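You operate a simulated robot arm through the tools that you are given. There is no shell and no other tool. Be economical: measure what you need, move in short steps, check, and stop when the job is done.

You are at the controls of a simulated two-armed robot. One attempt, no reset.

## Task
Pick up the 12 V test card from the top of the grey cupboard with one hand, pass it to the other hand and put it on the top of the trestle table.

The check looks at the end state, three seconds after you hand in, the way a careful person would. Anything else that was tipped, shoved, dropped, spilled or broken makes it a failure.

## Robot
Two 7-joint arms with two-finger parallel grippers on one trunk, on a base that drives. Base frame: it is fixed to the floor where the robot stands at the start and does not move with it; the origin is under the middle of the robot, x ahead of it, y to its left, z up. Units: cm, rad, N and s.
The left shoulder is at the start at [-8.2, 11.9, 85.1], the right one opposite. With the tool pointing down near the work surface each hand reaches from about 10 to 58 cm from the robot's upright axis, wherever it stands, measured 20 degrees to its own side. Places, roughly: top of the trestle table [40, 320, 80]. Payload 3.43 kg a hand.
The tool frame of a hand sits at the grasp point between the pads (the TCP): z along the fingers, y along the line on which they close. The tips reach 3 cm beyond it. The gripper opens to 9.4 cm. The fingers are 2.8 cm wide and 1 cm thick; the gripper's body (5 by 9.6 cm) begins 5.5 cm behind the TCP.
Orientation is told as [roll, pitch, yaw] about the base's x, y, z axes, in that order, counted from this pose: with the fingers straight down and closing along the base's y, the tool's x points along the base's -x, its y along +y and its z along -z.

## Interface
- The arms move only by the tool play_rows. It takes "left_motion", "right_motion" or both (then of equal length, played together; a hand with none holds still); each is a list of rows, each an object (a shift or turn left out is 0, a gripper value left out holds the last) with "xyz": the shift along the tool's x, y, z in cm, a list of three; "delta_rot": the turn, a rotation vector about the tool's x, y, z in rad, a list of three; "gripper": the closure, from 0 (fully open) to 1 (shut). In form: [{"xyz": [tx, ty, tz], "delta_rot": [wx, wy, wz], "gripper": gripper}, ...]. A call has 1 to 8 rows; each row is the pose to reach, as a shift and turn from the pose commanded when the call began, along the tool's axes at that moment. Each row takes 0.2 s and may step no farther than 5 cm and 0.15 rad from the row before; otherwise, or with a gripper value out of range, the whole call is refused. Where a pose cannot be reached the arm comes as near as it can. A force on the tool above 40 N (or 10 N above the force at the start of the call, whichever is more), or a blocked arm, ends the call early, and 0.2 s more pass. Each finger travels about 15.3 cm/s and halts on what it meets, pressing with about 21 N; the grip force reading is that of the motor and also rises with nothing between the fingers. The clock runs only during rows and for 0.2 s after the last one: add rows that repeat a pose to give the fingers time. It gives the time, the measured TCP pose, the force on the tool (base axes), the opening and the grip force at its end, in the units of the frame above (readings bear some noise), with the torque about the TCP (base axes, N m) and any sound that the robot's microphone picked up, and new pictures: "views" is both (left out), scene, wrist or none (wrist: the cameras of the hands that moved).
- Cameras (640 x 400 px; columns grow to the right, rows downward): "scene" is now at [2.72, -2.26, 155.69]; the picture's right is [-0.32, -0.95, 0.00], its down [-0.72, 0.24, -0.65] and it looks along [0.61, -0.20, -0.76] (base axes); focal length 276 px, centre (320, 200). "left" rides on the left gripper at [7.6, -1.4, -10.3] in its tool frame; the picture's right is [0.18, 0.98, 0.00], its down [-0.75, 0.14, -0.64] and it looks along [-0.63, 0.12, 0.77] (tool axes); focal length 243 px, centre (320, 200). "right" rides on the right gripper at [7.6, 1.4, -10.2] in its tool frame; the picture's right is [-0.18, 0.98, 0.00], its down [-0.75, -0.14, -0.64] and it looks along [-0.63, -0.12, 0.77] (tool axes); focal length 243 px, centre (320, 200). There is no depth. A picture from a camera that has moved, and an enlarged one, comes with that camera's place and axes in the base frame and with its lens.
- lift_body(by): slides the trunk up (or, below 0, down) by that many cm; the arms and the scene camera ride with it, the base frame stays. It gives what a move gives, with no picture.
- roll_base(legs): drives the robot by 1 to 6 legs, each [ahead, left, turn to the left] in cm, cm and rad, along the robot's own axes; the way and the turn of a leg run together, so that a leg with both is an arc; at most 150 cm and 3.142 rad a leg. The arms and the cameras ride along, it lands a little off, and it stops where it bumps. It gives what a move gives, and a new picture of the scene camera.
- aim_head(pan, tilt): turns the head with the scene camera to pan (to the left, within 2.496 rad either way) and tilt (down, from -0.506 to 1.204), counted from straight ahead of the robot. It gives what a move gives, and a new picture of the scene camera.
- zoom(camera, box): a new picture of the part [left, top, right, bottom] of that camera's present view, enlarged. No time passes.
- job_done(): hands the job in; it is judged then, once.

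Work in short steps. Places have to be worked out from the pictures, the camera data and where the tool is seen: move nearer, look again, correct. Check each grasp and each placing, and mend what went wrong. You have 120 turns and 260 pictures in all, those below and enlarged ones among them. Open the grippers and draw the arms clear of the work before you hand the job in, unless the task says otherwise; then end with one line.

The tools are called after "Request:" by a JSON object that holds its "fn" and its "kwargs". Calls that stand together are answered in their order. play_rows: Moves the arms, as the interface text tells. Its arguments: {"type":"object","properties":{"left_motion":{"type":"array"},"right_motion":{"type":"array"},"views":{"type":"string","enum":["both","scene","wrist","none"]}},"required":[]} The other tools are called the same way: lift_body (by) slides the trunk up or down; roll_base (legs) drives the base; aim_head (pan, tilt) turns the head that bears the scene camera; zoom (camera, box) takes an enlarged picture of a part of a camera's view; job_done () hands the job in.

At the start:

```text
t: 0.0
left_tool_pos: [29.82, -1.0, 117.77]
left_tcp_rot: [0.001, 0.0, 0.0]
left_contact_force: [-0.2, 0.7, 0.1]
left_wrist_torque: [-0.03, -0.03, 0.01]
left_finger_gap: 9.39
left_grasp_force: 0.0
right_tool_pos: [24.91, -26.45, 118.32]
right_tcp_rot: [0.001, 0.001, 0.0]
right_contact_force: [-0.6, 0.0, -0.1]
right_wrist_torque: [-0.02, 0.01, -0.01]
right_finger_gap: 9.39
right_grasp_force: 0.1
trunk travel left (down, up): [-27.5, 6.0]
robot x, y, heading: [0.33, 0.05, -0.005]
head pan, tilt: [-0.321, 0.867]
```

scene: 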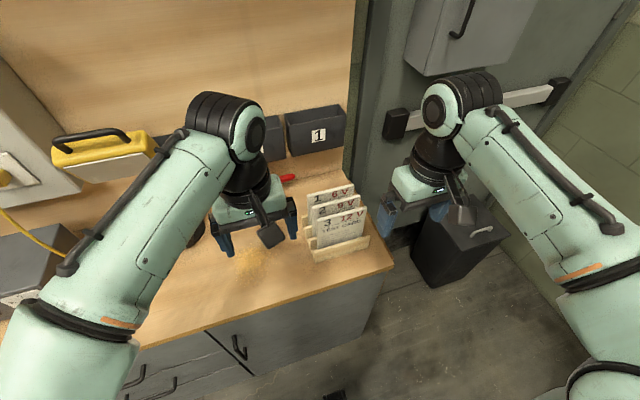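
right: 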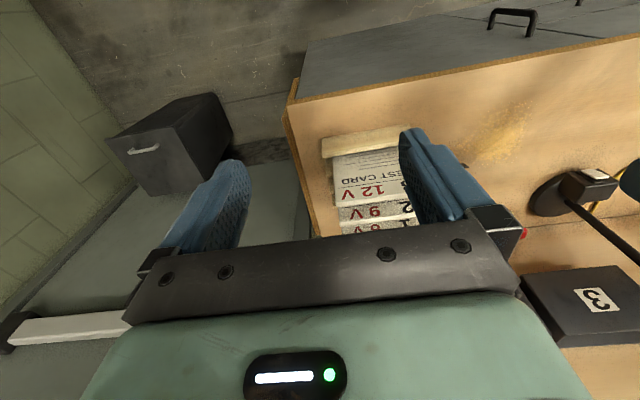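
left: 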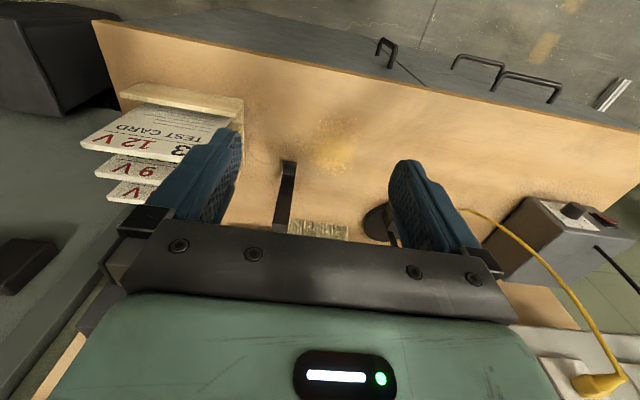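

The rack with three cards stands near the right front corner of the cupboard; the 12 V card seems nearest to me. I enlarge it in the scene and right views.

Request:
{"fn": "zoom", "kwargs": {"camera": "scene", "box": [260, 150, 420, 270]}}

Request:
{"fn": "zoom", "kwargs": {"camera": "right", "box": [280, 100, 480, 250]}}

Request:
{"fn": "zoom", "kwargs": {"camera": "left", "box": [60, 60, 260, 220]}}

```text
3.33 times, centred on (340, 210) of scene
camera zoom: at [2.72, -2.26, 155.69], right [-0.32, -0.95, 0.0], down [-0.72, 0.24, -0.65], along [0.61, -0.2, -0.76], focal length 920 px, centre (253, 167)
```

zoom: 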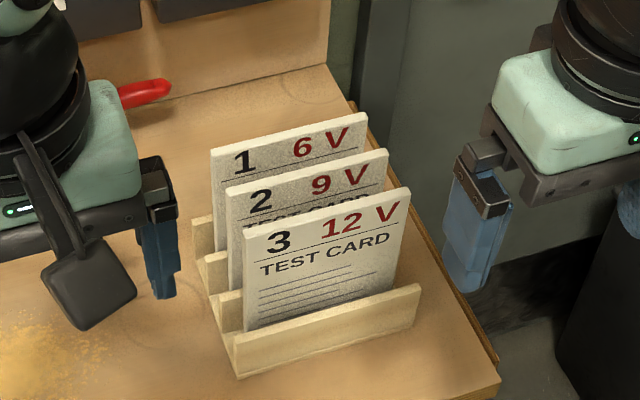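

```text
2.67 times, centred on (380, 175) of right
camera zoom: at [17.3, -25.12, 128.42], right [0.18, 0.98, 0.0], down [0.75, -0.14, 0.64], along [0.63, -0.12, -0.77], focal length 647 px, centre (160, 267)
```

zoom: 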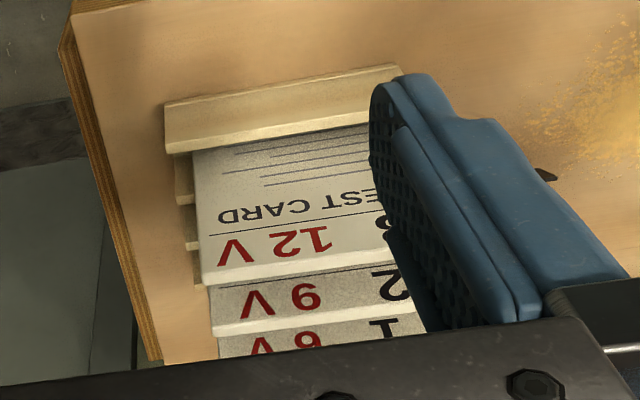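

```text
2.50 times, centred on (160, 140) of left
camera zoom: at [22.1, -2.45, 128.06], right [-0.18, 0.98, 0.0], down [0.75, 0.14, 0.64], along [0.63, 0.12, -0.77], focal length 606 px, centre (720, 350)
```

zoom: 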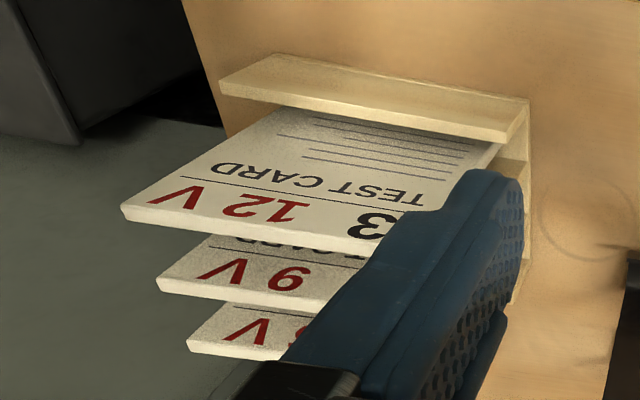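

The 12 V card stands upright in the front slot. Its top edge is at about x 40.4, y −13.8 to −27.1, z 101.6, and the 9 V card is about 4 cm behind it. I move the left hand aside and start turning the right gripper by +90° of yaw, so that its fingers close along x.

Request:
{"fn": "play_rows", "kwargs": {"left_motion": [{"xyz": [0, 4, 0]}, {"xyz": [0, 8, 0]}, {"xyz": [0, 12, 0]}, {"xyz": [0, 14, 0]}, {"xyz": [0, 14, 0]}, {"xyz": [0, 14, 0]}, {"xyz": [0, 14, 0]}, {"xyz": [0, 14, 0]}], "right_motion": [{"delta_rot": [0, 0, -0.14]}, {"delta_rot": [0, 0, -0.28]}, {"delta_rot": [0, 0, -0.42]}, {"delta_rot": [0, 0, -0.56]}, {"delta_rot": [0, 0, -0.7]}, {"delta_rot": [0, 0, -0.84]}, {"delta_rot": [0, 0, -0.98]}, {"delta_rot": [0, 0, -1.12], "gripper": 0.3}], "views": "scene"}}

```text
t: 1.8
left_tool_pos: [29.76, 13.02, 117.64]
left_tcp_rot: [0.001, 0.0, -0.001]
left_contact_force: [-0.2, -1.4, -0.3]
left_wrist_torque: [-0.02, 0.01, 0.01]
left_finger_gap: 9.39
left_grasp_force: 0.0
right_tool_pos: [24.91, -26.39, 118.3]
right_tcp_rot: [0.0, -0.001, 1.123]
right_contact_force: [-0.7, -0.4, 0.7]
right_wrist_torque: [0.0, 0.0, 0.0]
right_finger_gap: 6.58
right_grasp_force: 0.1
trunk travel left (down, up): [-27.5, 6.0]
robot x, y, heading: [0.18, 0.31, 0.002]
head pan, tilt: [-0.321, 0.867]
camera scene: at [2.72, -2.26, 155.69], right [-0.32, -0.95, 0.0], down [-0.72, 0.24, -0.65], along [0.61, -0.2, -0.76], focal length 276 px, centre (320, 200)
```

scene: 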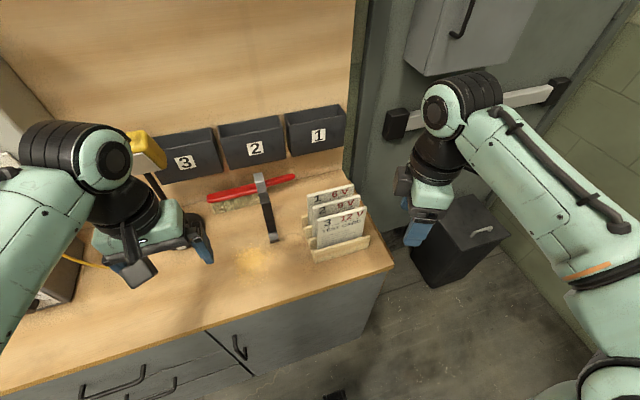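

Turning is working. I finish the yaw and move above the card, still high (TCP z 112), with the fingers at about a 3 cm gap.

Request:
{"fn": "play_rows", "kwargs": {"right_motion": [{"xyz": [0, 0, 0], "delta_rot": [0, 0, -0.14], "gripper": 0.66}, {"xyz": [-2.0, -2.4, 0], "delta_rot": [0, 0, -0.28]}, {"xyz": [-4.0, -4.9, 1], "delta_rot": [0, 0, -0.42]}, {"xyz": [-6, -7.3, 2], "delta_rot": [0, 0, -0.448]}, {"xyz": [-8.2, -9.8, 4], "delta_rot": [0, 0, -0.448]}, {"xyz": [-10.2, -12.28, 6.3], "delta_rot": [0, 0, -0.448]}, {"xyz": [-10.2, -12.28, 6.3], "delta_rot": [0, 0, -0.448]}]}}

```text
t: 3.4
left_tool_pos: [29.52, 12.99, 117.6]
left_tcp_rot: [0.001, 0.001, 0.002]
left_contact_force: [-0.8, 0.0, -0.7]
left_wrist_torque: [-0.01, -0.01, 0.0]
left_finger_gap: 9.38
left_grasp_force: 0.1
right_tool_pos: [40.67, -22.59, 111.96]
right_tcp_rot: [-0.004, 0.001, 1.569]
right_contact_force: [0.3, 0.5, 0.6]
right_wrist_torque: [0.01, 0.0, 0.01]
right_finger_gap: 3.16
right_grasp_force: 0.0
trunk travel left (down, up): [-27.5, 6.0]
robot x, y, heading: [-0.37, 0.12, 0.002]
head pan, tilt: [-0.321, 0.867]
camera scene: at [2.63, -2.27, 155.69], right [-0.32, -0.95, 0.0], down [-0.72, 0.24, -0.65], along [0.61, -0.2, -0.76], focal length 276 px, centre (320, 200)
camera right: at [39.15, -30.29, 122.15], right [-0.98, 0.19, 0.0], down [0.14, 0.75, 0.64], along [0.12, 0.63, -0.77], focal length 243 px, centre (320, 200)
```

scene: 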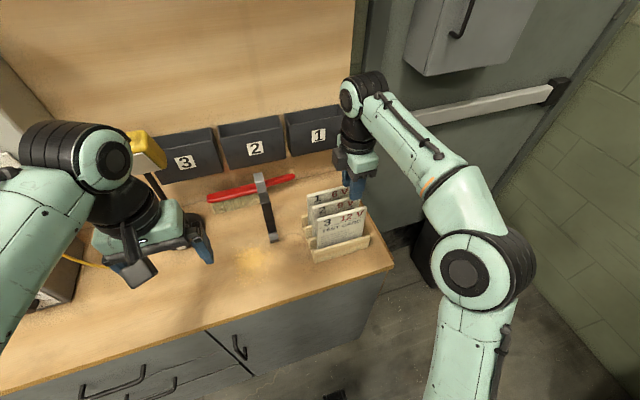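
right: 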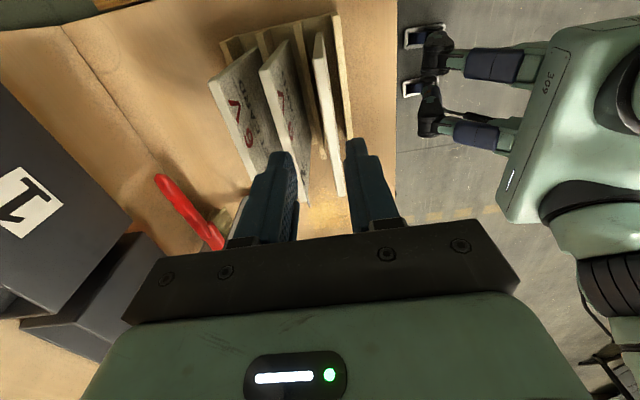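

The gripper is over the card with yaw 1.57. I enlarge the right camera view to check the card against the fingers.

Request:
{"fn": "zoom", "kwargs": {"camera": "right", "box": [200, 0, 420, 250]}}

Request:
{"fn": "zoom", "kwargs": {"camera": "scene", "box": [270, 130, 430, 270]}}

```text
1.60 times, centred on (310, 125) of right
camera zoom: at [39.15, -30.29, 122.15], right [-0.98, 0.19, 0.0], down [0.14, 0.75, 0.64], along [0.12, 0.63, -0.77], focal length 388 px, centre (336, 320)
```

zoom: 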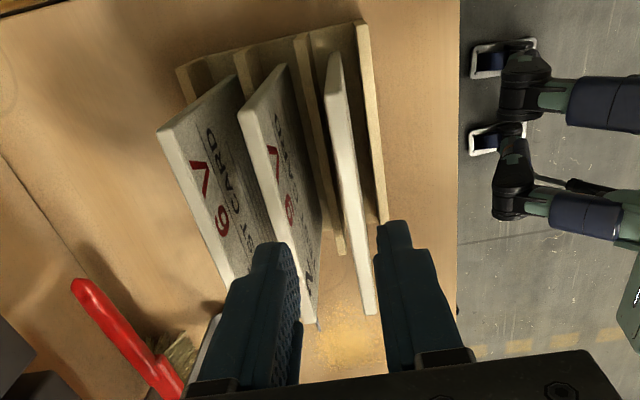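

```text
2.86 times, centred on (350, 200) of scene
camera zoom: at [2.63, -2.27, 155.69], right [-0.32, -0.95, 0.0], down [-0.72, 0.24, -0.65], along [0.61, -0.2, -0.76], focal length 789 px, centre (234, 200)
```

zoom: 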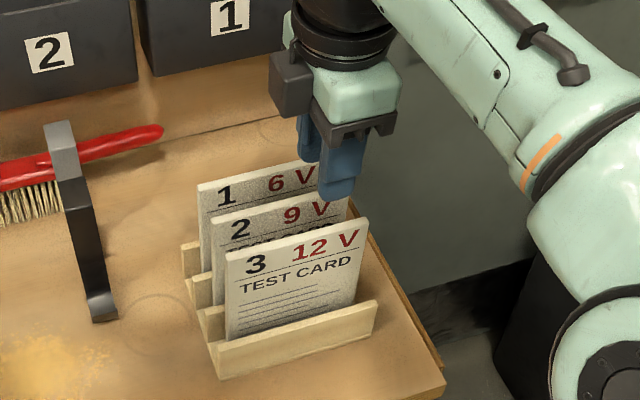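

From this view the card's top edge is at x ≈ 40.05, so I shift 0.5 cm back toward me. Then I lower until the tips are just above the card and check.

Request:
{"fn": "play_rows", "kwargs": {"right_motion": [{"xyz": [0, 0.5, 2]}, {"xyz": [0, 0.5, 5]}, {"xyz": [0, 0.5, 7]}, {"xyz": [0, 0.5, 7]}], "views": "both"}}

```text
t: 4.4
left_tool_pos: [29.69, 13.05, 117.6]
left_tcp_rot: [-0.001, 0.002, 0.001]
left_contact_force: [-0.2, 1.4, -0.3]
left_wrist_torque: [-0.01, 0.03, -0.01]
left_finger_gap: 9.4
left_grasp_force: 0.1
right_tool_pos: [40.02, -22.68, 105.03]
right_tcp_rot: [0.001, -0.001, 1.568]
right_contact_force: [-0.1, -0.9, 0.4]
right_wrist_torque: [0.02, 0.03, -0.02]
right_finger_gap: 3.17
right_grasp_force: 0.1
trunk travel left (down, up): [-27.5, 6.0]
robot x, y, heading: [-0.05, 0.02, 0.002]
head pan, tilt: [-0.321, 0.867]
camera scene: at [2.71, -2.26, 155.69], right [-0.32, -0.95, 0.0], down [-0.72, 0.24, -0.65], along [0.61, -0.2, -0.76], focal length 276 px, centre (320, 200)
camera right: at [38.57, -30.43, 115.05], right [-0.98, 0.19, 0.0], down [0.14, 0.75, 0.64], along [0.12, 0.63, -0.77], focal length 243 px, centre (320, 200)
```

scene: 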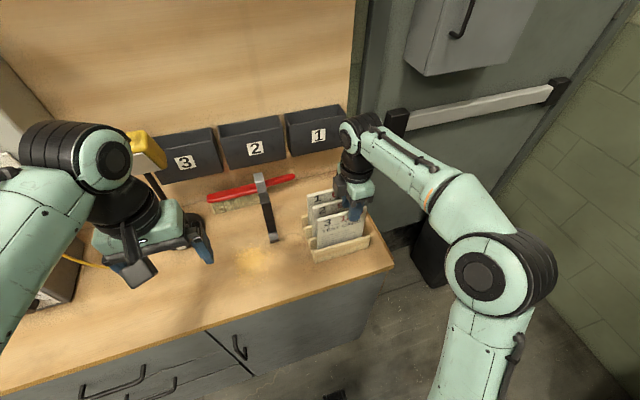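
right: 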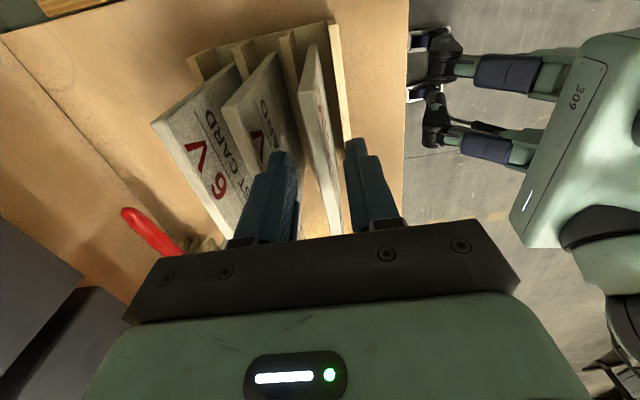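

The card's top edge lies midway between the fingers. I descend 5 cm.

Request:
{"fn": "play_rows", "kwargs": {"right_motion": [{"xyz": [0, 0, 1.5]}, {"xyz": [0, 0, 3]}, {"xyz": [0, 0, 4]}, {"xyz": [0, 0, 5]}, {"xyz": [0, 0, 5]}]}}

Request:
{"fn": "zoom", "kwargs": {"camera": "right", "box": [200, 20, 420, 250]}}

Request:
{"fn": "zoom", "kwargs": {"camera": "scene", "box": [270, 130, 430, 270]}}

```text
t: 5.6
left_tool_pos: [29.66, 12.93, 117.55]
left_tcp_rot: [-0.001, -0.001, 0.001]
left_contact_force: [-0.7, 0.5, 1.2]
left_wrist_torque: [0.0, 0.0, -0.04]
left_finger_gap: 9.42
left_grasp_force: 0.0
right_tool_pos: [40.0, -22.64, 99.99]
right_tcp_rot: [0.0, 0.0, 1.567]
right_contact_force: [-0.4, 0.2, 0.0]
right_wrist_torque: [-0.02, -0.01, -0.01]
right_finger_gap: 3.18
right_grasp_force: 0.0
trunk travel left (down, up): [-27.5, 6.0]
robot x, y, heading: [0.04, -0.13, -0.002]
head pan, tilt: [-0.321, 0.867]
camera scene: at [2.71, -2.26, 155.69], right [-0.32, -0.95, 0.0], down [-0.72, 0.24, -0.65], along [0.61, -0.2, -0.76], focal length 276 px, centre (320, 200)
camera right: at [38.49, -30.38, 110.05], right [-0.98, 0.19, 0.0], down [0.14, 0.75, 0.64], along [0.12, 0.63, -0.77], focal length 243 px, centre (320, 200)
```

scene: 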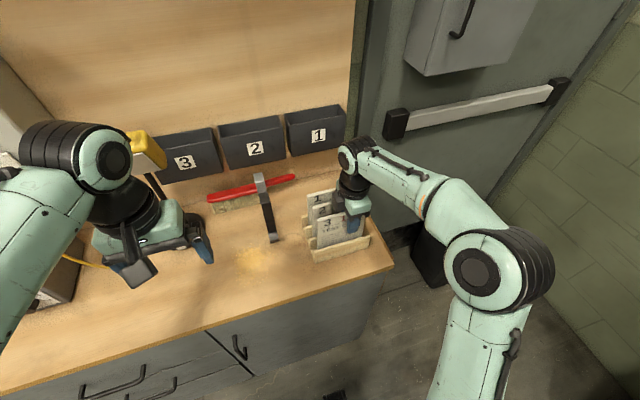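
right: 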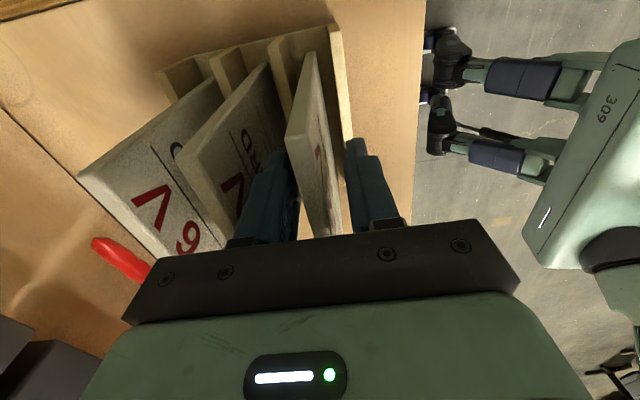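

```text
1.74 times, centred on (310, 135) of right
camera zoom: at [38.49, -30.38, 110.05], right [-0.98, 0.19, 0.0], down [0.14, 0.75, 0.64], along [0.12, 0.63, -0.77], focal length 422 px, centre (337, 313)
```

zoom: 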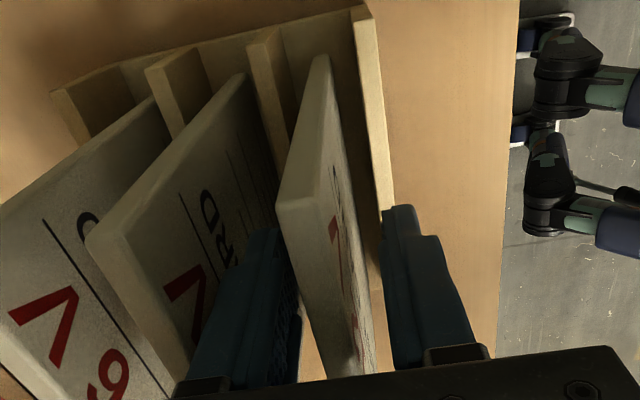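

```text
2.86 times, centred on (350, 200) of scene
camera zoom: at [2.71, -2.26, 155.69], right [-0.32, -0.95, 0.0], down [-0.72, 0.24, -0.65], along [0.61, -0.2, -0.76], focal length 789 px, centre (234, 200)
```

zoom: 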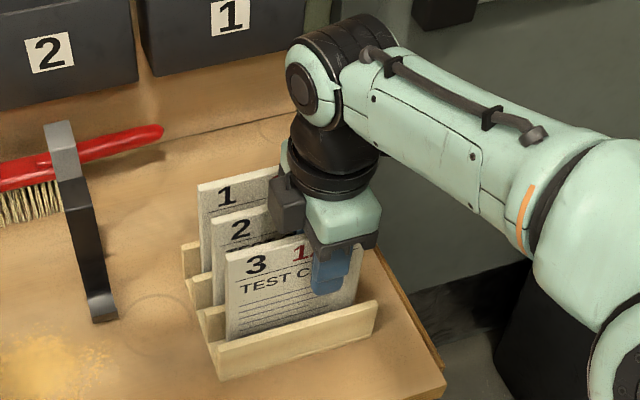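

The fingers straddle the card with contact forces near zero. I close the gripper.

Request:
{"fn": "play_rows", "kwargs": {"right_motion": [{"gripper": 0.8}, {"gripper": 0.95}, {"gripper": 1}, {"gripper": 1}], "views": "wrist"}}

```text
t: 6.6
left_tool_pos: [29.56, 13.07, 117.6]
left_tcp_rot: [0.001, 0.0, 0.0]
left_contact_force: [-0.2, 0.7, -0.1]
left_wrist_torque: [-0.01, 0.0, 0.0]
left_finger_gap: 9.41
left_grasp_force: 0.1
right_tool_pos: [40.08, -22.68, 99.83]
right_tcp_rot: [0.0, 0.001, 1.568]
right_contact_force: [0.4, 0.3, -0.3]
right_wrist_torque: [-0.01, -0.02, 0.0]
right_finger_gap: 1.27
right_grasp_force: 21.0
trunk travel left (down, up): [-27.5, 6.0]
robot x, y, heading: [-0.54, 0.31, -0.003]
head pan, tilt: [-0.321, 0.867]
camera right: at [38.49, -30.37, 110.05], right [-0.98, 0.19, 0.0], down [0.14, 0.75, 0.64], along [0.12, 0.63, -0.77], focal length 243 px, centre (320, 200)
```

right: 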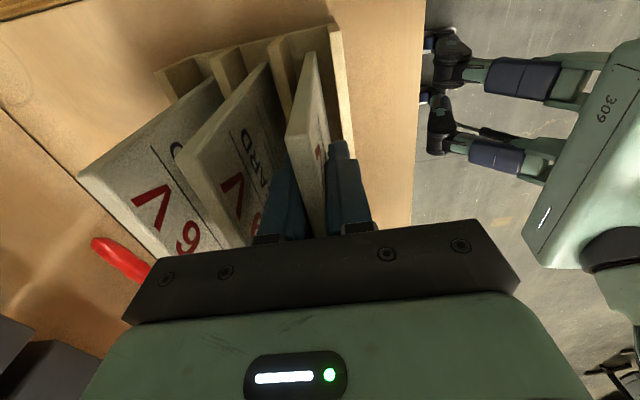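

The card is gripped with a 1.27 cm gap. I lift slowly straight up.

Request:
{"fn": "play_rows", "kwargs": {"right_motion": [{"xyz": [0, 0, -0.7]}, {"xyz": [0, 0, -1.5]}, {"xyz": [0, 0, -3]}, {"xyz": [0, 0, -5]}, {"xyz": [0, 0, -7]}, {"xyz": [0, 0, -7]}]}}

```text
t: 8.0
left_tool_pos: [29.77, 12.94, 117.64]
left_tcp_rot: [-0.001, -0.002, -0.001]
left_contact_force: [0.3, -0.5, 0.9]
left_wrist_torque: [0.0, 0.01, 0.01]
left_finger_gap: 9.41
left_grasp_force: 0.1
right_tool_pos: [40.12, -22.63, 107.02]
right_tcp_rot: [0.002, 0.0, 1.57]
right_contact_force: [0.0, 0.4, -0.6]
right_wrist_torque: [0.0, 0.0, -0.02]
right_finger_gap: 1.27
right_grasp_force: 21.1
trunk travel left (down, up): [-27.5, 6.0]
robot x, y, heading: [-0.08, 0.27, 0.002]
head pan, tilt: [-0.321, 0.867]
camera scene: at [2.72, -2.27, 155.69], right [-0.32, -0.95, 0.0], down [-0.72, 0.24, -0.65], along [0.61, -0.2, -0.76], focal length 276 px, centre (320, 200)
camera right: at [38.56, -30.38, 117.16], right [-0.98, 0.19, 0.0], down [0.14, 0.75, 0.64], along [0.12, 0.63, -0.77], focal length 243 px, centre (320, 200)
```

scene: 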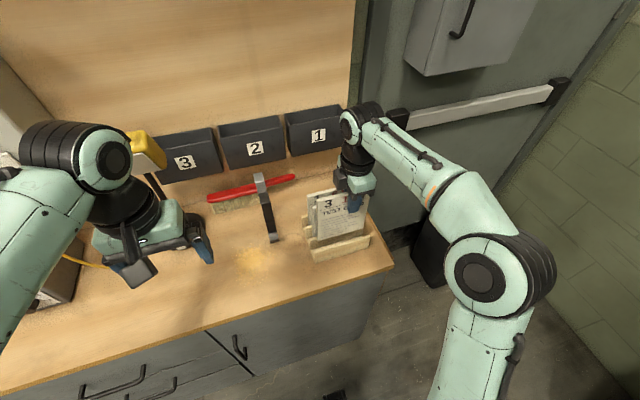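
right: 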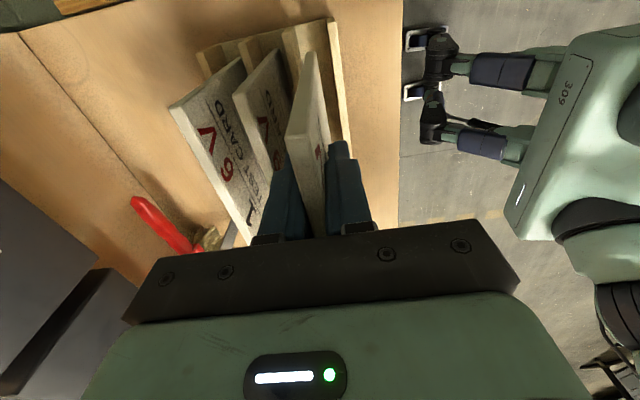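

The card rises with the hand and the other cards stay put. I lift 11 cm more so the card clears the rack.

Request:
{"fn": "play_rows", "kwargs": {"right_motion": [{"xyz": [0, 0, -2.5]}, {"xyz": [0, 0, -5]}, {"xyz": [0, 0, -8]}, {"xyz": [0, 0, -11]}, {"xyz": [0, 0, -11]}]}}

Request:
{"fn": "zoom", "kwargs": {"camera": "scene", "box": [260, 80, 420, 270]}}

```text
t: 9.2
left_tool_pos: [29.57, 13.04, 117.71]
left_tcp_rot: [0.001, 0.0, 0.0]
left_contact_force: [-0.9, 0.9, -0.7]
left_wrist_torque: [0.01, -0.01, 0.03]
left_finger_gap: 9.41
left_grasp_force: 0.0
right_tool_pos: [39.97, -22.89, 117.97]
right_tcp_rot: [0.0, 0.001, 1.568]
right_contact_force: [-0.1, -0.3, -0.7]
right_wrist_torque: [-0.03, 0.0, -0.02]
right_finger_gap: 1.28
right_grasp_force: 20.8
trunk travel left (down, up): [-27.5, 6.0]
robot x, y, heading: [0.31, 0.22, -0.002]
head pan, tilt: [-0.321, 0.867]
camera scene: at [2.7, -2.28, 155.68], right [-0.32, -0.95, 0.0], down [-0.72, 0.24, -0.65], along [0.61, -0.2, -0.76], focal length 276 px, centre (320, 200)
camera right: at [38.44, -30.55, 128.04], right [-0.98, 0.19, 0.0], down [0.14, 0.75, 0.64], along [0.12, 0.63, -0.77], focal length 243 px, centre (320, 200)
```

scene: 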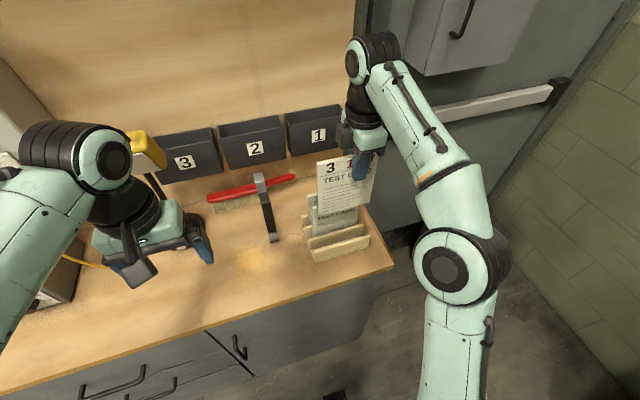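
right: 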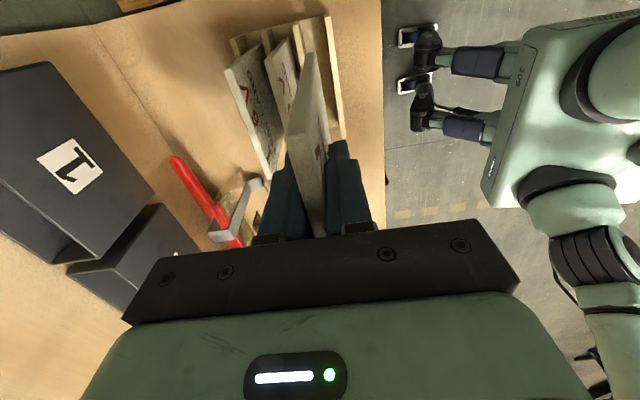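

```text
2.11 times, centred on (340, 175) of scene
camera zoom: at [2.7, -2.28, 155.68], right [-0.32, -0.95, 0.0], down [-0.72, 0.24, -0.65], along [0.61, -0.2, -0.76], focal length 581 px, centre (278, 253)
```

zoom: 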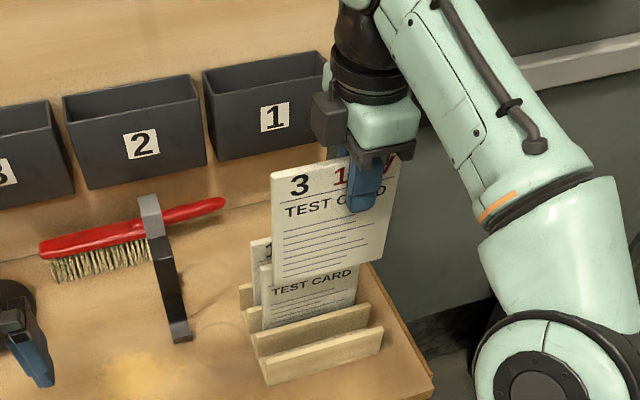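

The card is clear of the rack, about 13.3 × 15 cm. I bring it toward the middle for the handover and begin turning the left gripper by −90° of yaw.

Request:
{"fn": "play_rows", "kwargs": {"right_motion": [{"xyz": [-1, 0.5, 0]}, {"xyz": [-2.5, 1, 0]}, {"xyz": [-4, 2, 0]}, {"xyz": [-5.5, 3, 0]}, {"xyz": [-7, 3.5, 0]}, {"xyz": [-8, 4, 0]}, {"xyz": [-8, 4, 0]}, {"xyz": [-8, 4, 0]}], "left_motion": [{"delta_rot": [0, 0, 0.14]}, {"delta_rot": [0, 0, 0.28]}, {"delta_rot": [0, 0, 0.42]}, {"delta_rot": [0, 0, 0.56]}, {"delta_rot": [0, 0, 0.7]}, {"delta_rot": [0, 0, 0.84]}, {"delta_rot": [0, 0, 0.98]}, {"delta_rot": [0, 0, 1.12], "gripper": 0.3}], "views": "scene"}}

```text
t: 11.0
left_tool_pos: [29.7, 13.0, 117.8]
left_tcp_rot: [0.003, 0.001, -1.123]
left_contact_force: [-0.2, -0.4, -0.3]
left_wrist_torque: [-0.01, -0.01, 0.01]
left_finger_gap: 6.57
left_grasp_force: 0.1
right_tool_pos: [35.87, -14.66, 118.0]
right_tcp_rot: [0.0, 0.001, 1.567]
right_contact_force: [-0.1, 0.1, 0.0]
right_wrist_torque: [-0.01, -0.02, -0.02]
right_finger_gap: 1.29
right_grasp_force: 20.7
trunk travel left (down, up): [-27.5, 6.0]
robot x, y, heading: [0.01, 0.04, -0.003]
head pan, tilt: [-0.321, 0.867]
camera scene: at [2.71, -2.26, 155.69], right [-0.32, -0.95, 0.0], down [-0.72, 0.24, -0.65], along [0.61, -0.2, -0.76], focal length 276 px, centre (320, 200)
```

scene: 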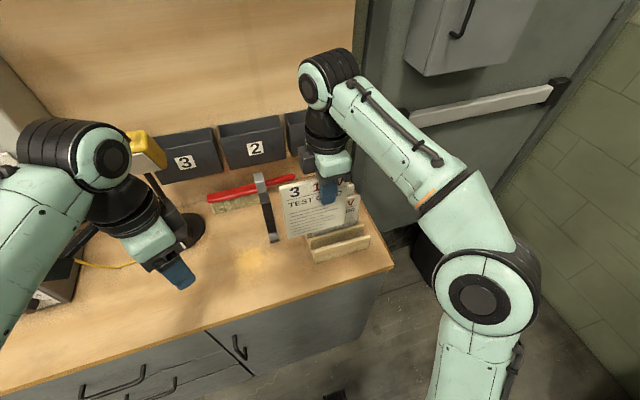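

Next I finish the left yaw (0.447 rad more) and narrow its opening to about 5 cm.

Request:
{"fn": "play_rows", "kwargs": {"left_motion": [{"delta_rot": [0, 0, 0.14], "gripper": 0.45}, {"delta_rot": [0, 0, 0.28]}, {"delta_rot": [0, 0, 0.42]}, {"delta_rot": [0, 0, 0.448]}], "views": "none"}}

Request:
{"fn": "play_rows", "kwargs": {"left_motion": [{"delta_rot": [0, -0.14, 0]}, {"delta_rot": [0, -0.28, 0]}, {"delta_rot": [0, -0.42, 0]}, {"delta_rot": [0, -0.56, 0]}, {"delta_rot": [0, -0.7, 0]}, {"delta_rot": [0, -0.84, 0]}, {"delta_rot": [0, -0.98, 0]}, {"delta_rot": [0, -1.047, 0]}]}}

```text
t: 12.0
left_tool_pos: [29.73, 13.03, 117.92]
left_tcp_rot: [-0.001, -0.001, -1.571]
left_contact_force: [0.4, -0.2, 0.0]
left_wrist_torque: [0.01, 0.0, 0.0]
left_finger_gap: 5.19
left_grasp_force: 0.0
right_tool_pos: [35.93, -14.7, 118.0]
right_tcp_rot: [0.0, 0.0, 1.568]
right_contact_force: [0.3, 0.0, -0.9]
right_wrist_torque: [-0.02, -0.01, 0.04]
right_finger_gap: 1.28
right_grasp_force: 20.4
trunk travel left (down, up): [-27.5, 6.0]
robot x, y, heading: [0.3, -0.16, -0.0]
head pan, tilt: [-0.321, 0.867]
```

```text
t: 13.8
left_tool_pos: [29.7, 13.08, 117.91]
left_tcp_rot: [0.002, -1.048, -1.569]
left_contact_force: [-0.5, 0.8, 0.1]
left_wrist_torque: [0.02, 0.0, 0.0]
left_finger_gap: 5.15
left_grasp_force: 0.0
right_tool_pos: [35.93, -14.65, 117.95]
right_tcp_rot: [0.001, 0.0, 1.568]
right_contact_force: [-0.5, 0.7, -0.2]
right_wrist_torque: [-0.02, 0.01, 0.01]
right_finger_gap: 1.27
right_grasp_force: 21.3
trunk travel left (down, up): [-27.5, 6.0]
robot x, y, heading: [0.13, 0.09, -0.004]
head pan, tilt: [-0.321, 0.867]
camera scene: at [2.72, -2.26, 155.69], right [-0.32, -0.95, 0.0], down [-0.72, 0.24, -0.65], along [0.61, -0.2, -0.76], focal length 276 px, centre (320, 200)
camera left: at [28.23, 25.68, 116.32], right [0.98, 0.09, -0.16], down [0.14, 0.18, 0.97], along [0.12, -0.98, 0.16], focal length 243 px, centre (320, 200)
```

scene: 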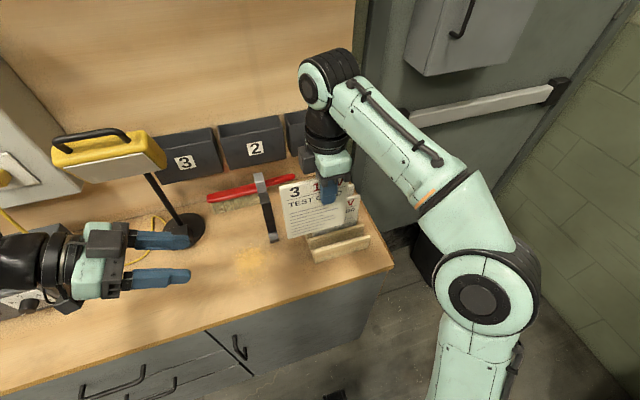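
left: 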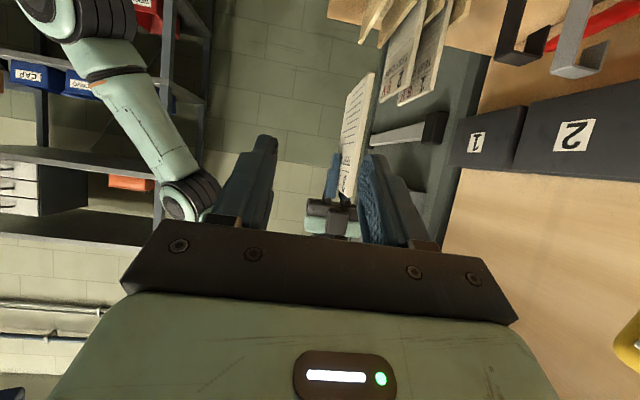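

The left hand tilted correctly. I move it to the pre-grasp point at about (36, −0.4, 119.5), just left of the card edge and in line with it.

Request:
{"fn": "play_rows", "kwargs": {"left_motion": [{"xyz": [-2, 2, 0]}, {"xyz": [-5, 4, 0]}, {"xyz": [-8.1, 6.3, 1]}, {"xyz": [-8.1, 6.3, 4]}, {"xyz": [-8.1, 6.3, 7.5]}, {"xyz": [-8.1, 6.3, 10.85]}, {"xyz": [-8.1, 6.3, 10.85]}]}}

Request:
{"fn": "zoom", "kwargs": {"camera": "left", "box": [200, 0, 480, 250]}}

Request:
{"fn": "zoom", "kwargs": {"camera": "scene", "box": [180, 80, 400, 260]}}

```text
t: 15.4
left_tool_pos: [36.12, -0.27, 119.42]
left_tcp_rot: [0.002, -1.047, -1.57]
left_contact_force: [-0.4, 0.2, -0.4]
left_wrist_torque: [-0.01, -0.05, 0.02]
left_finger_gap: 5.17
left_grasp_force: 0.1
right_tool_pos: [36.09, -14.61, 117.98]
right_tcp_rot: [0.002, 0.0, 1.568]
right_contact_force: [0.4, -0.1, 0.0]
right_wrist_torque: [-0.03, 0.0, -0.02]
right_finger_gap: 1.28
right_grasp_force: 21.1
trunk travel left (down, up): [-27.5, 6.0]
robot x, y, heading: [-0.22, 0.06, 0.001]
head pan, tilt: [-0.321, 0.867]
camera scene: at [2.7, -2.23, 155.69], right [-0.32, -0.95, 0.0], down [-0.72, 0.24, -0.65], along [0.61, -0.2, -0.76], focal length 276 px, centre (320, 200)
camera left: at [34.61, 12.35, 117.94], right [0.98, 0.1, -0.16], down [0.14, 0.18, 0.97], along [0.12, -0.98, 0.16], focal length 243 px, centre (320, 200)
```

scene: 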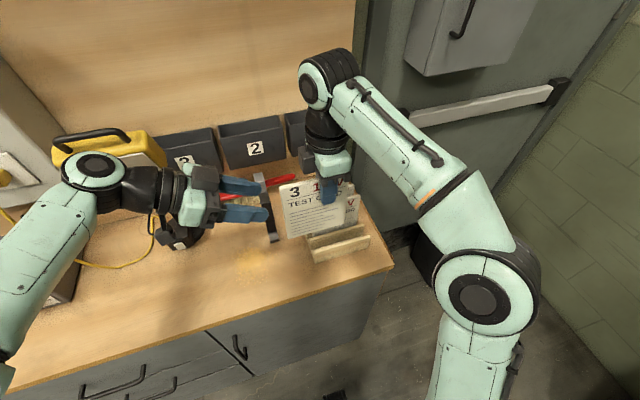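
left: 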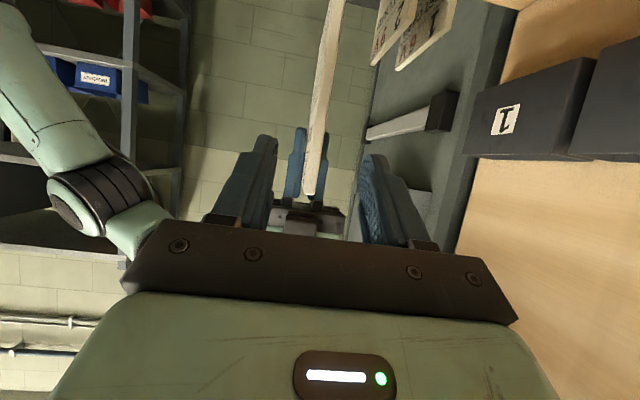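

```text
1.60 times, centred on (340, 125) of left
camera zoom: at [34.61, 12.35, 117.94], right [0.98, 0.1, -0.16], down [0.14, 0.18, 0.97], along [0.12, -0.98, 0.16], focal length 388 px, centre (288, 320)
```

zoom: 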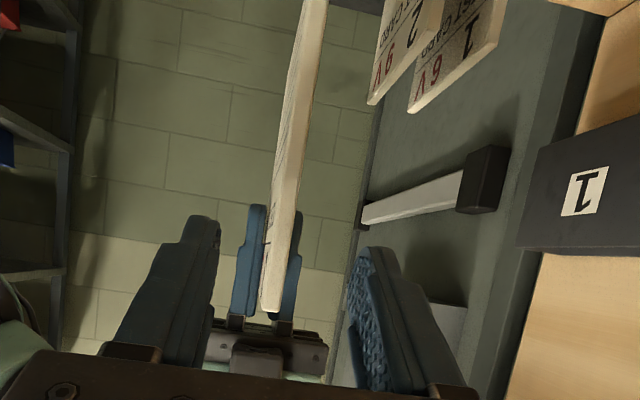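

```text
2.22 times, centred on (290, 170) of scene
camera zoom: at [2.7, -2.23, 155.69], right [-0.32, -0.95, 0.0], down [-0.72, 0.24, -0.65], along [0.61, -0.2, -0.76], focal length 614 px, centre (387, 267)
```

zoom: 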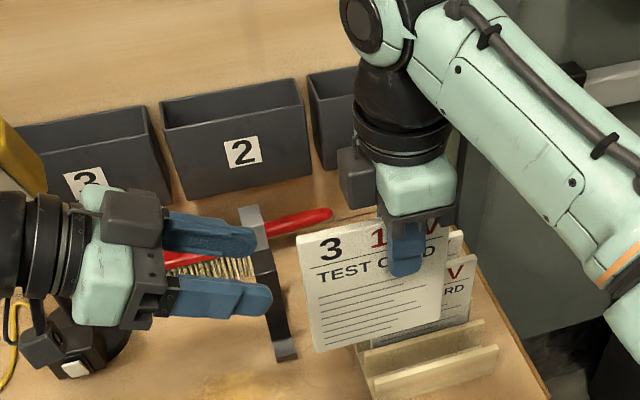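

The card edge is centred between the left fingers. I advance 8 cm along the tool axis to straddle the card.

Request:
{"fn": "play_rows", "kwargs": {"left_motion": [{"xyz": [0, -0.2, 2]}, {"xyz": [0, -0.2, 4]}, {"xyz": [0, -0.2, 6]}, {"xyz": [0, -0.2, 8]}, {"xyz": [0, -0.2, 8]}]}}

Request:
{"fn": "zoom", "kwargs": {"camera": "scene", "box": [180, 80, 400, 260]}}

```text
t: 16.6
left_tool_pos: [35.82, -7.16, 115.42]
left_tcp_rot: [-0.001, -1.047, -1.568]
left_contact_force: [0.7, 0.8, -0.2]
left_wrist_torque: [0.02, 0.01, -0.03]
left_finger_gap: 5.16
left_grasp_force: 0.2
right_tool_pos: [36.0, -14.63, 118.0]
right_tcp_rot: [0.001, -0.001, 1.569]
right_contact_force: [-0.9, 0.0, -0.5]
right_wrist_torque: [0.02, -0.03, -0.01]
right_finger_gap: 1.28
right_grasp_force: 21.3
trunk travel left (down, up): [-27.5, 6.0]
robot x, y, heading: [-0.1, -0.08, 0.001]
head pan, tilt: [-0.321, 0.867]
camera scene: at [2.7, -2.24, 155.69], right [-0.32, -0.95, 0.0], down [-0.72, 0.24, -0.65], along [0.61, -0.2, -0.76], focal length 276 px, centre (320, 200)
camera left: at [34.36, 5.37, 113.89], right [0.98, 0.09, -0.16], down [0.14, 0.18, 0.97], along [0.12, -0.98, 0.16], focal length 243 px, centre (320, 200)
```

scene: 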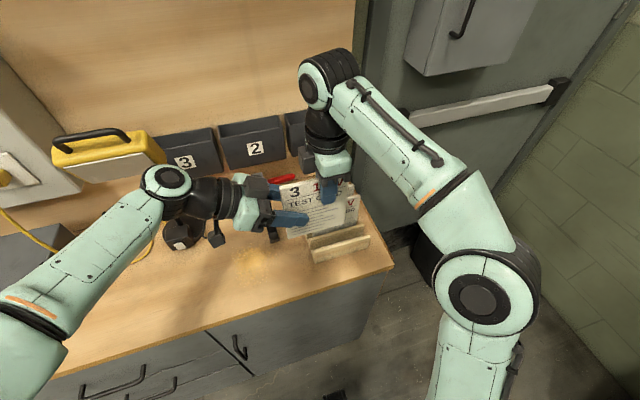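
left: 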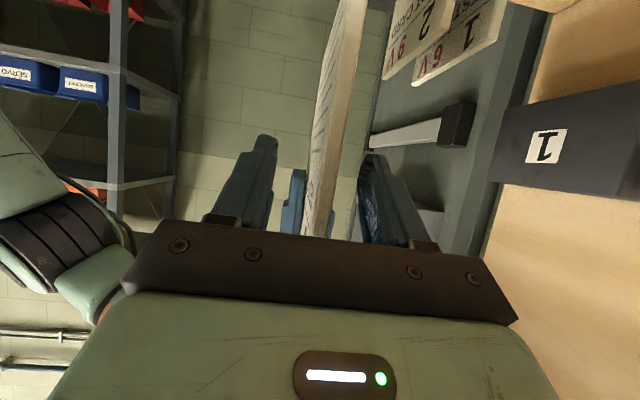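

```text
2.22 times, centred on (290, 170) of scene
camera zoom: at [2.7, -2.24, 155.69], right [-0.32, -0.95, 0.0], down [-0.72, 0.24, -0.65], along [0.61, -0.2, -0.76], focal length 614 px, centre (387, 267)
```

zoom: 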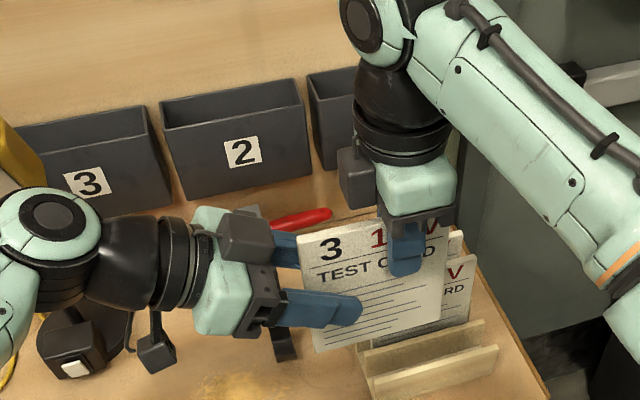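

The left fingers straddle the card, well away from the right fingers. I close the left gripper.

Request:
{"fn": "play_rows", "kwargs": {"left_motion": [{"gripper": 0.7}, {"gripper": 0.85}, {"gripper": 1}, {"gripper": 1}, {"gripper": 1}], "views": "wrist"}}

```text
t: 17.8
left_tool_pos: [35.85, -7.27, 115.47]
left_tcp_rot: [0.001, -1.048, -1.567]
left_contact_force: [6.1, -0.6, -0.2]
left_wrist_torque: [0.01, 0.09, 0.07]
left_finger_gap: 1.28
left_grasp_force: 21.0
right_tool_pos: [36.01, -14.66, 118.07]
right_tcp_rot: [0.0, 0.0, 1.569]
right_contact_force: [-5.7, 1.5, -0.4]
right_wrist_torque: [0.05, 0.02, 0.26]
right_finger_gap: 1.31
right_grasp_force: 20.7
trunk travel left (down, up): [-27.5, 6.0]
robot x, y, heading: [-0.2, -0.12, -0.002]
head pan, tilt: [-0.321, 0.867]
camera left: at [34.4, 5.39, 113.9], right [0.98, 0.1, -0.16], down [0.14, 0.18, 0.97], along [0.12, -0.98, 0.16], focal length 243 px, centre (320, 200)
```

left: 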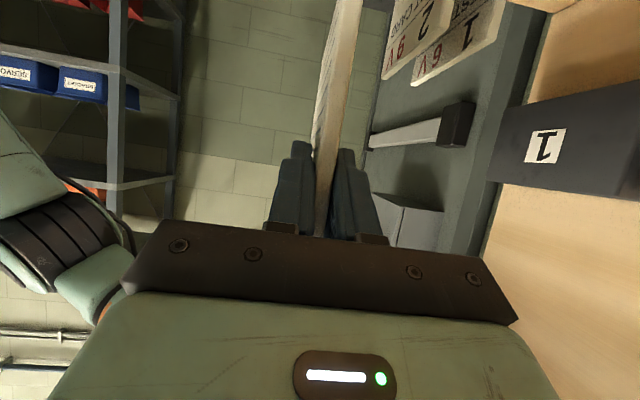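

Both hands hold the card: the left gap is 1.28 cm and its grip force 21 N. I open the right hand and lift it off upward.

Request:
{"fn": "play_rows", "kwargs": {"right_motion": [{"gripper": 0.8}, {"gripper": 0.6}, {"gripper": 0.6}, {"xyz": [0, 0, -2]}, {"xyz": [0, 0, -4.5]}, {"xyz": [0, 0, -7]}, {"xyz": [3, 0, -8]}, {"xyz": [6, 0, -8]}]}}

Request:
{"fn": "zoom", "kwargs": {"camera": "scene", "box": [180, 80, 400, 260]}}

```text
t: 19.6
left_tool_pos: [35.83, -7.41, 115.37]
left_tcp_rot: [0.001, -1.047, -1.568]
left_contact_force: [-0.5, 0.5, 0.0]
left_wrist_torque: [0.07, -0.03, 0.04]
left_finger_gap: 1.3
left_grasp_force: 21.1
right_tool_pos: [35.14, -16.86, 123.18]
right_tcp_rot: [0.002, 0.007, 1.57]
right_contact_force: [-0.5, -0.8, -0.3]
right_wrist_torque: [0.03, 0.0, -0.02]
right_finger_gap: 3.74
right_grasp_force: 0.1
right hand out of reach, approached as far as the arm can: row 6, 7, 8
trunk travel left (down, up): [-27.5, 6.0]
robot x, y, heading: [-0.14, 0.04, -0.0]
head pan, tilt: [-0.321, 0.867]
camera scene: at [2.61, -2.35, 155.68], right [-0.32, -0.95, 0.0], down [-0.72, 0.24, -0.65], along [0.61, -0.2, -0.76], focal length 276 px, centre (320, 200)
camera right: at [33.74, -24.48, 133.29], right [-0.98, 0.18, 0.0], down [0.14, 0.76, 0.64], along [0.12, 0.62, -0.77], focal length 243 px, centre (320, 200)
```

scene: 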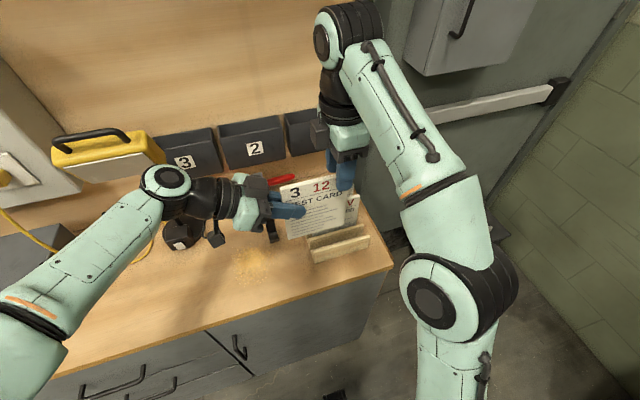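
right: 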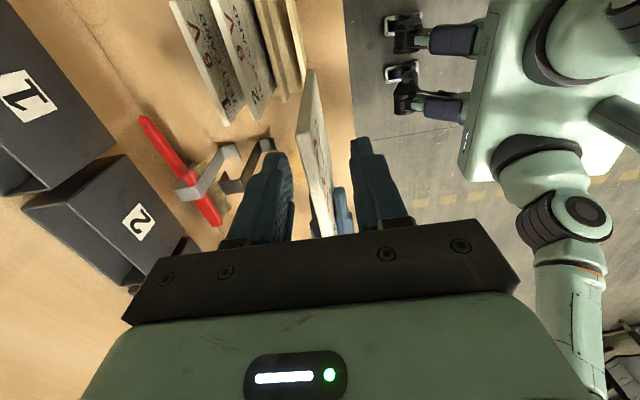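

```text
2.22 times, centred on (290, 170) of scene
camera zoom: at [2.61, -2.35, 155.68], right [-0.32, -0.95, 0.0], down [-0.72, 0.24, -0.65], along [0.61, -0.2, -0.76], focal length 614 px, centre (387, 267)
```

zoom: 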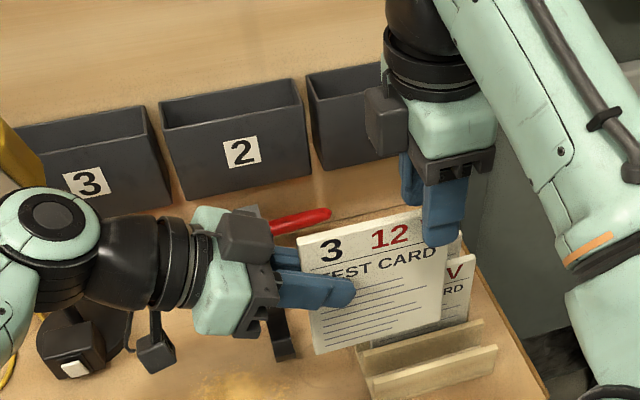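

The left hand holds the card alone. The right arm reached its height limit with the tips just above the card, so I slide it sideways (−y, along the card plane) to clear.

Request:
{"fn": "play_rows", "kwargs": {"right_motion": [{"xyz": [3, 0, 0]}, {"xyz": [6, 0, 1]}, {"xyz": [9, 0, 2]}, {"xyz": [12, 0, 4]}, {"xyz": [12, 0, 4]}]}}

```text
t: 20.8
left_tool_pos: [35.87, -7.25, 115.38]
left_tcp_rot: [0.0, -1.048, -1.567]
left_contact_force: [0.1, -0.9, 0.1]
left_wrist_torque: [0.01, -0.04, 0.02]
left_finger_gap: 1.29
left_grasp_force: 20.8
right_tool_pos: [34.96, -28.73, 119.01]
right_tcp_rot: [-0.001, 0.0, 1.569]
right_contact_force: [-0.1, -0.5, 0.2]
right_wrist_torque: [-0.02, 0.02, -0.02]
right_finger_gap: 3.77
right_grasp_force: 0.1
trunk travel left (down, up): [-27.5, 6.0]
robot x, y, heading: [-0.11, 0.22, 0.003]
head pan, tilt: [-0.321, 0.867]
camera scene: at [2.73, -2.2, 155.69], right [-0.32, -0.95, 0.0], down [-0.72, 0.24, -0.65], along [0.61, -0.2, -0.76], focal length 276 px, centre (320, 200)
camera right: at [33.58, -36.47, 129.15], right [-0.98, 0.19, 0.0], down [0.14, 0.75, 0.64], along [0.12, 0.63, -0.77], focal length 243 px, centre (320, 200)
```

scene: 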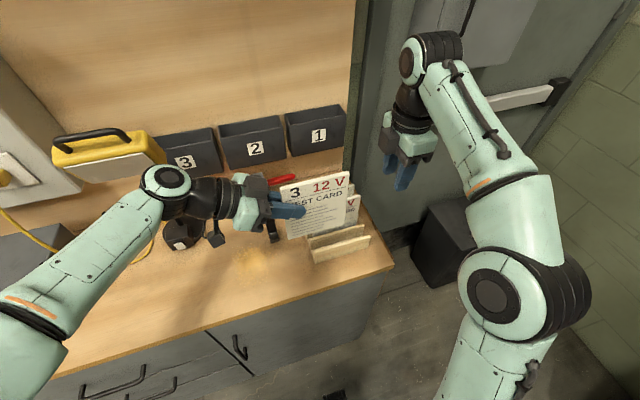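
right: 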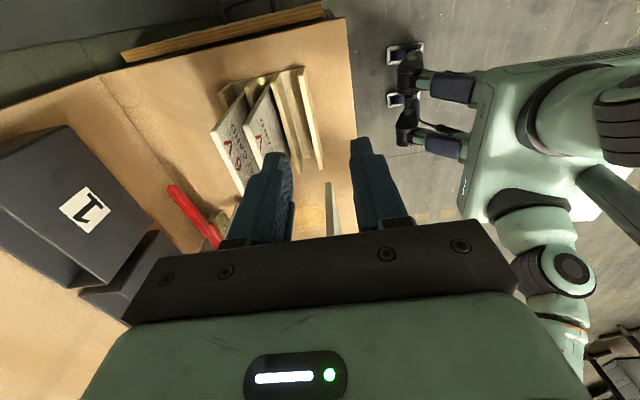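

The handover is done. Before driving I look left toward the trestle table.

Request:
{"fn": "aim_head", "kwargs": {"pan": 1.45, "tilt": 0.35}}

Request:
{"fn": "aim_head", "kwargs": {"pan": 0.7, "tilt": 0.6}}

Request:
{"fn": "aim_head", "kwargs": {"pan": 2.3, "tilt": 0.5}}

```text
t: 22.6
left_tool_pos: [35.9, -7.32, 115.54]
left_tcp_rot: [0.001, -1.047, -1.566]
left_contact_force: [-0.3, -0.2, 0.1]
left_wrist_torque: [0.03, -0.01, 0.02]
left_finger_gap: 1.28
left_grasp_force: 21.3
right_tool_pos: [35.17, -28.73, 119.08]
right_tcp_rot: [-0.001, 0.0, 1.568]
right_contact_force: [-0.2, 0.8, -0.8]
right_wrist_torque: [0.01, 0.01, -0.05]
right_finger_gap: 3.76
right_grasp_force: 0.1
trunk travel left (down, up): [-27.5, 6.0]
robot x, y, heading: [0.05, -0.18, -0.002]
head pan, tilt: [1.45, 0.351]
camera scene: at [-3.49, 9.42, 160.18], right [0.99, -0.12, 0.0], down [-0.04, -0.34, -0.94], along [0.11, 0.93, -0.34], focal length 276 px, centre (320, 200)
```

scene: 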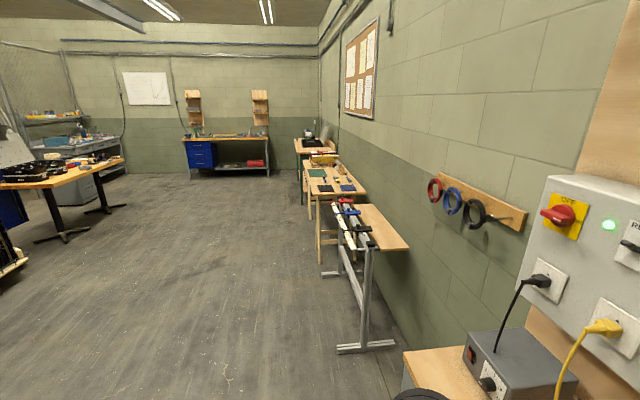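

```text
t: 23.7
left_tool_pos: [35.91, -7.25, 115.49]
left_tcp_rot: [0.0, -1.047, -1.567]
left_contact_force: [-0.1, -0.7, -0.3]
left_wrist_torque: [-0.01, -0.03, 0.04]
left_finger_gap: 1.3
left_grasp_force: 20.8
right_tool_pos: [35.12, -28.82, 119.12]
right_tcp_rot: [0.0, -0.001, 1.567]
right_contact_force: [-0.2, 0.6, -0.3]
right_wrist_torque: [0.01, 0.01, 0.01]
right_finger_gap: 3.76
right_grasp_force: 0.1
trunk travel left (down, up): [-27.5, 6.0]
robot x, y, heading: [0.03, -0.27, -0.002]
head pan, tilt: [0.7, 0.6]
camera scene: at [2.14, 5.88, 157.91], right [0.64, -0.76, 0.0], down [-0.43, -0.36, -0.83], along [0.63, 0.53, -0.56], focal length 276 px, centre (320, 200)
```

scene: 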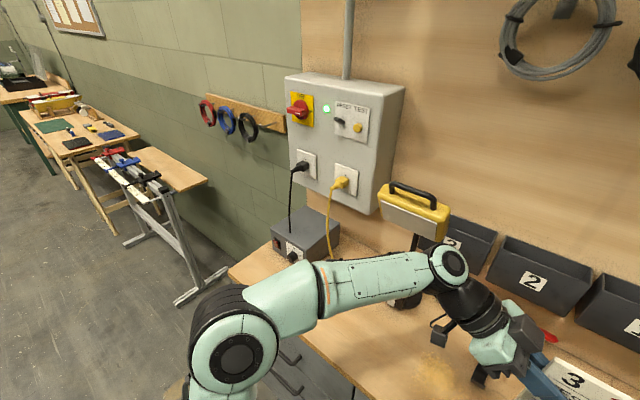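

```text
t: 25.4
left_tool_pos: [35.9, -7.11, 115.51]
left_tcp_rot: [-0.001, -1.047, -1.568]
left_contact_force: [-0.2, -0.1, -0.1]
left_wrist_torque: [0.03, -0.01, 0.01]
left_finger_gap: 1.31
left_grasp_force: 21.3
right_tool_pos: [35.05, -28.77, 119.09]
right_tcp_rot: [0.0, 0.0, 1.568]
right_contact_force: [0.2, 0.0, 0.9]
right_wrist_torque: [0.01, 0.0, -0.01]
right_finger_gap: 3.74
right_grasp_force: 0.1
trunk travel left (down, up): [-27.5, 6.0]
robot x, y, heading: [0.09, -0.05, 0.001]
head pan, tilt: [2.3, 0.499]
camera scene: at [-10.68, 6.97, 158.81], right [0.75, 0.67, 0.0], down [0.32, -0.36, -0.88], along [-0.58, 0.65, -0.48], focal length 276 px, centre (320, 200)
```

scene: 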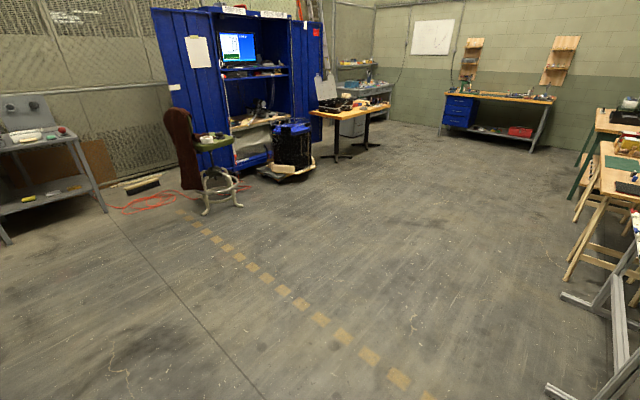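

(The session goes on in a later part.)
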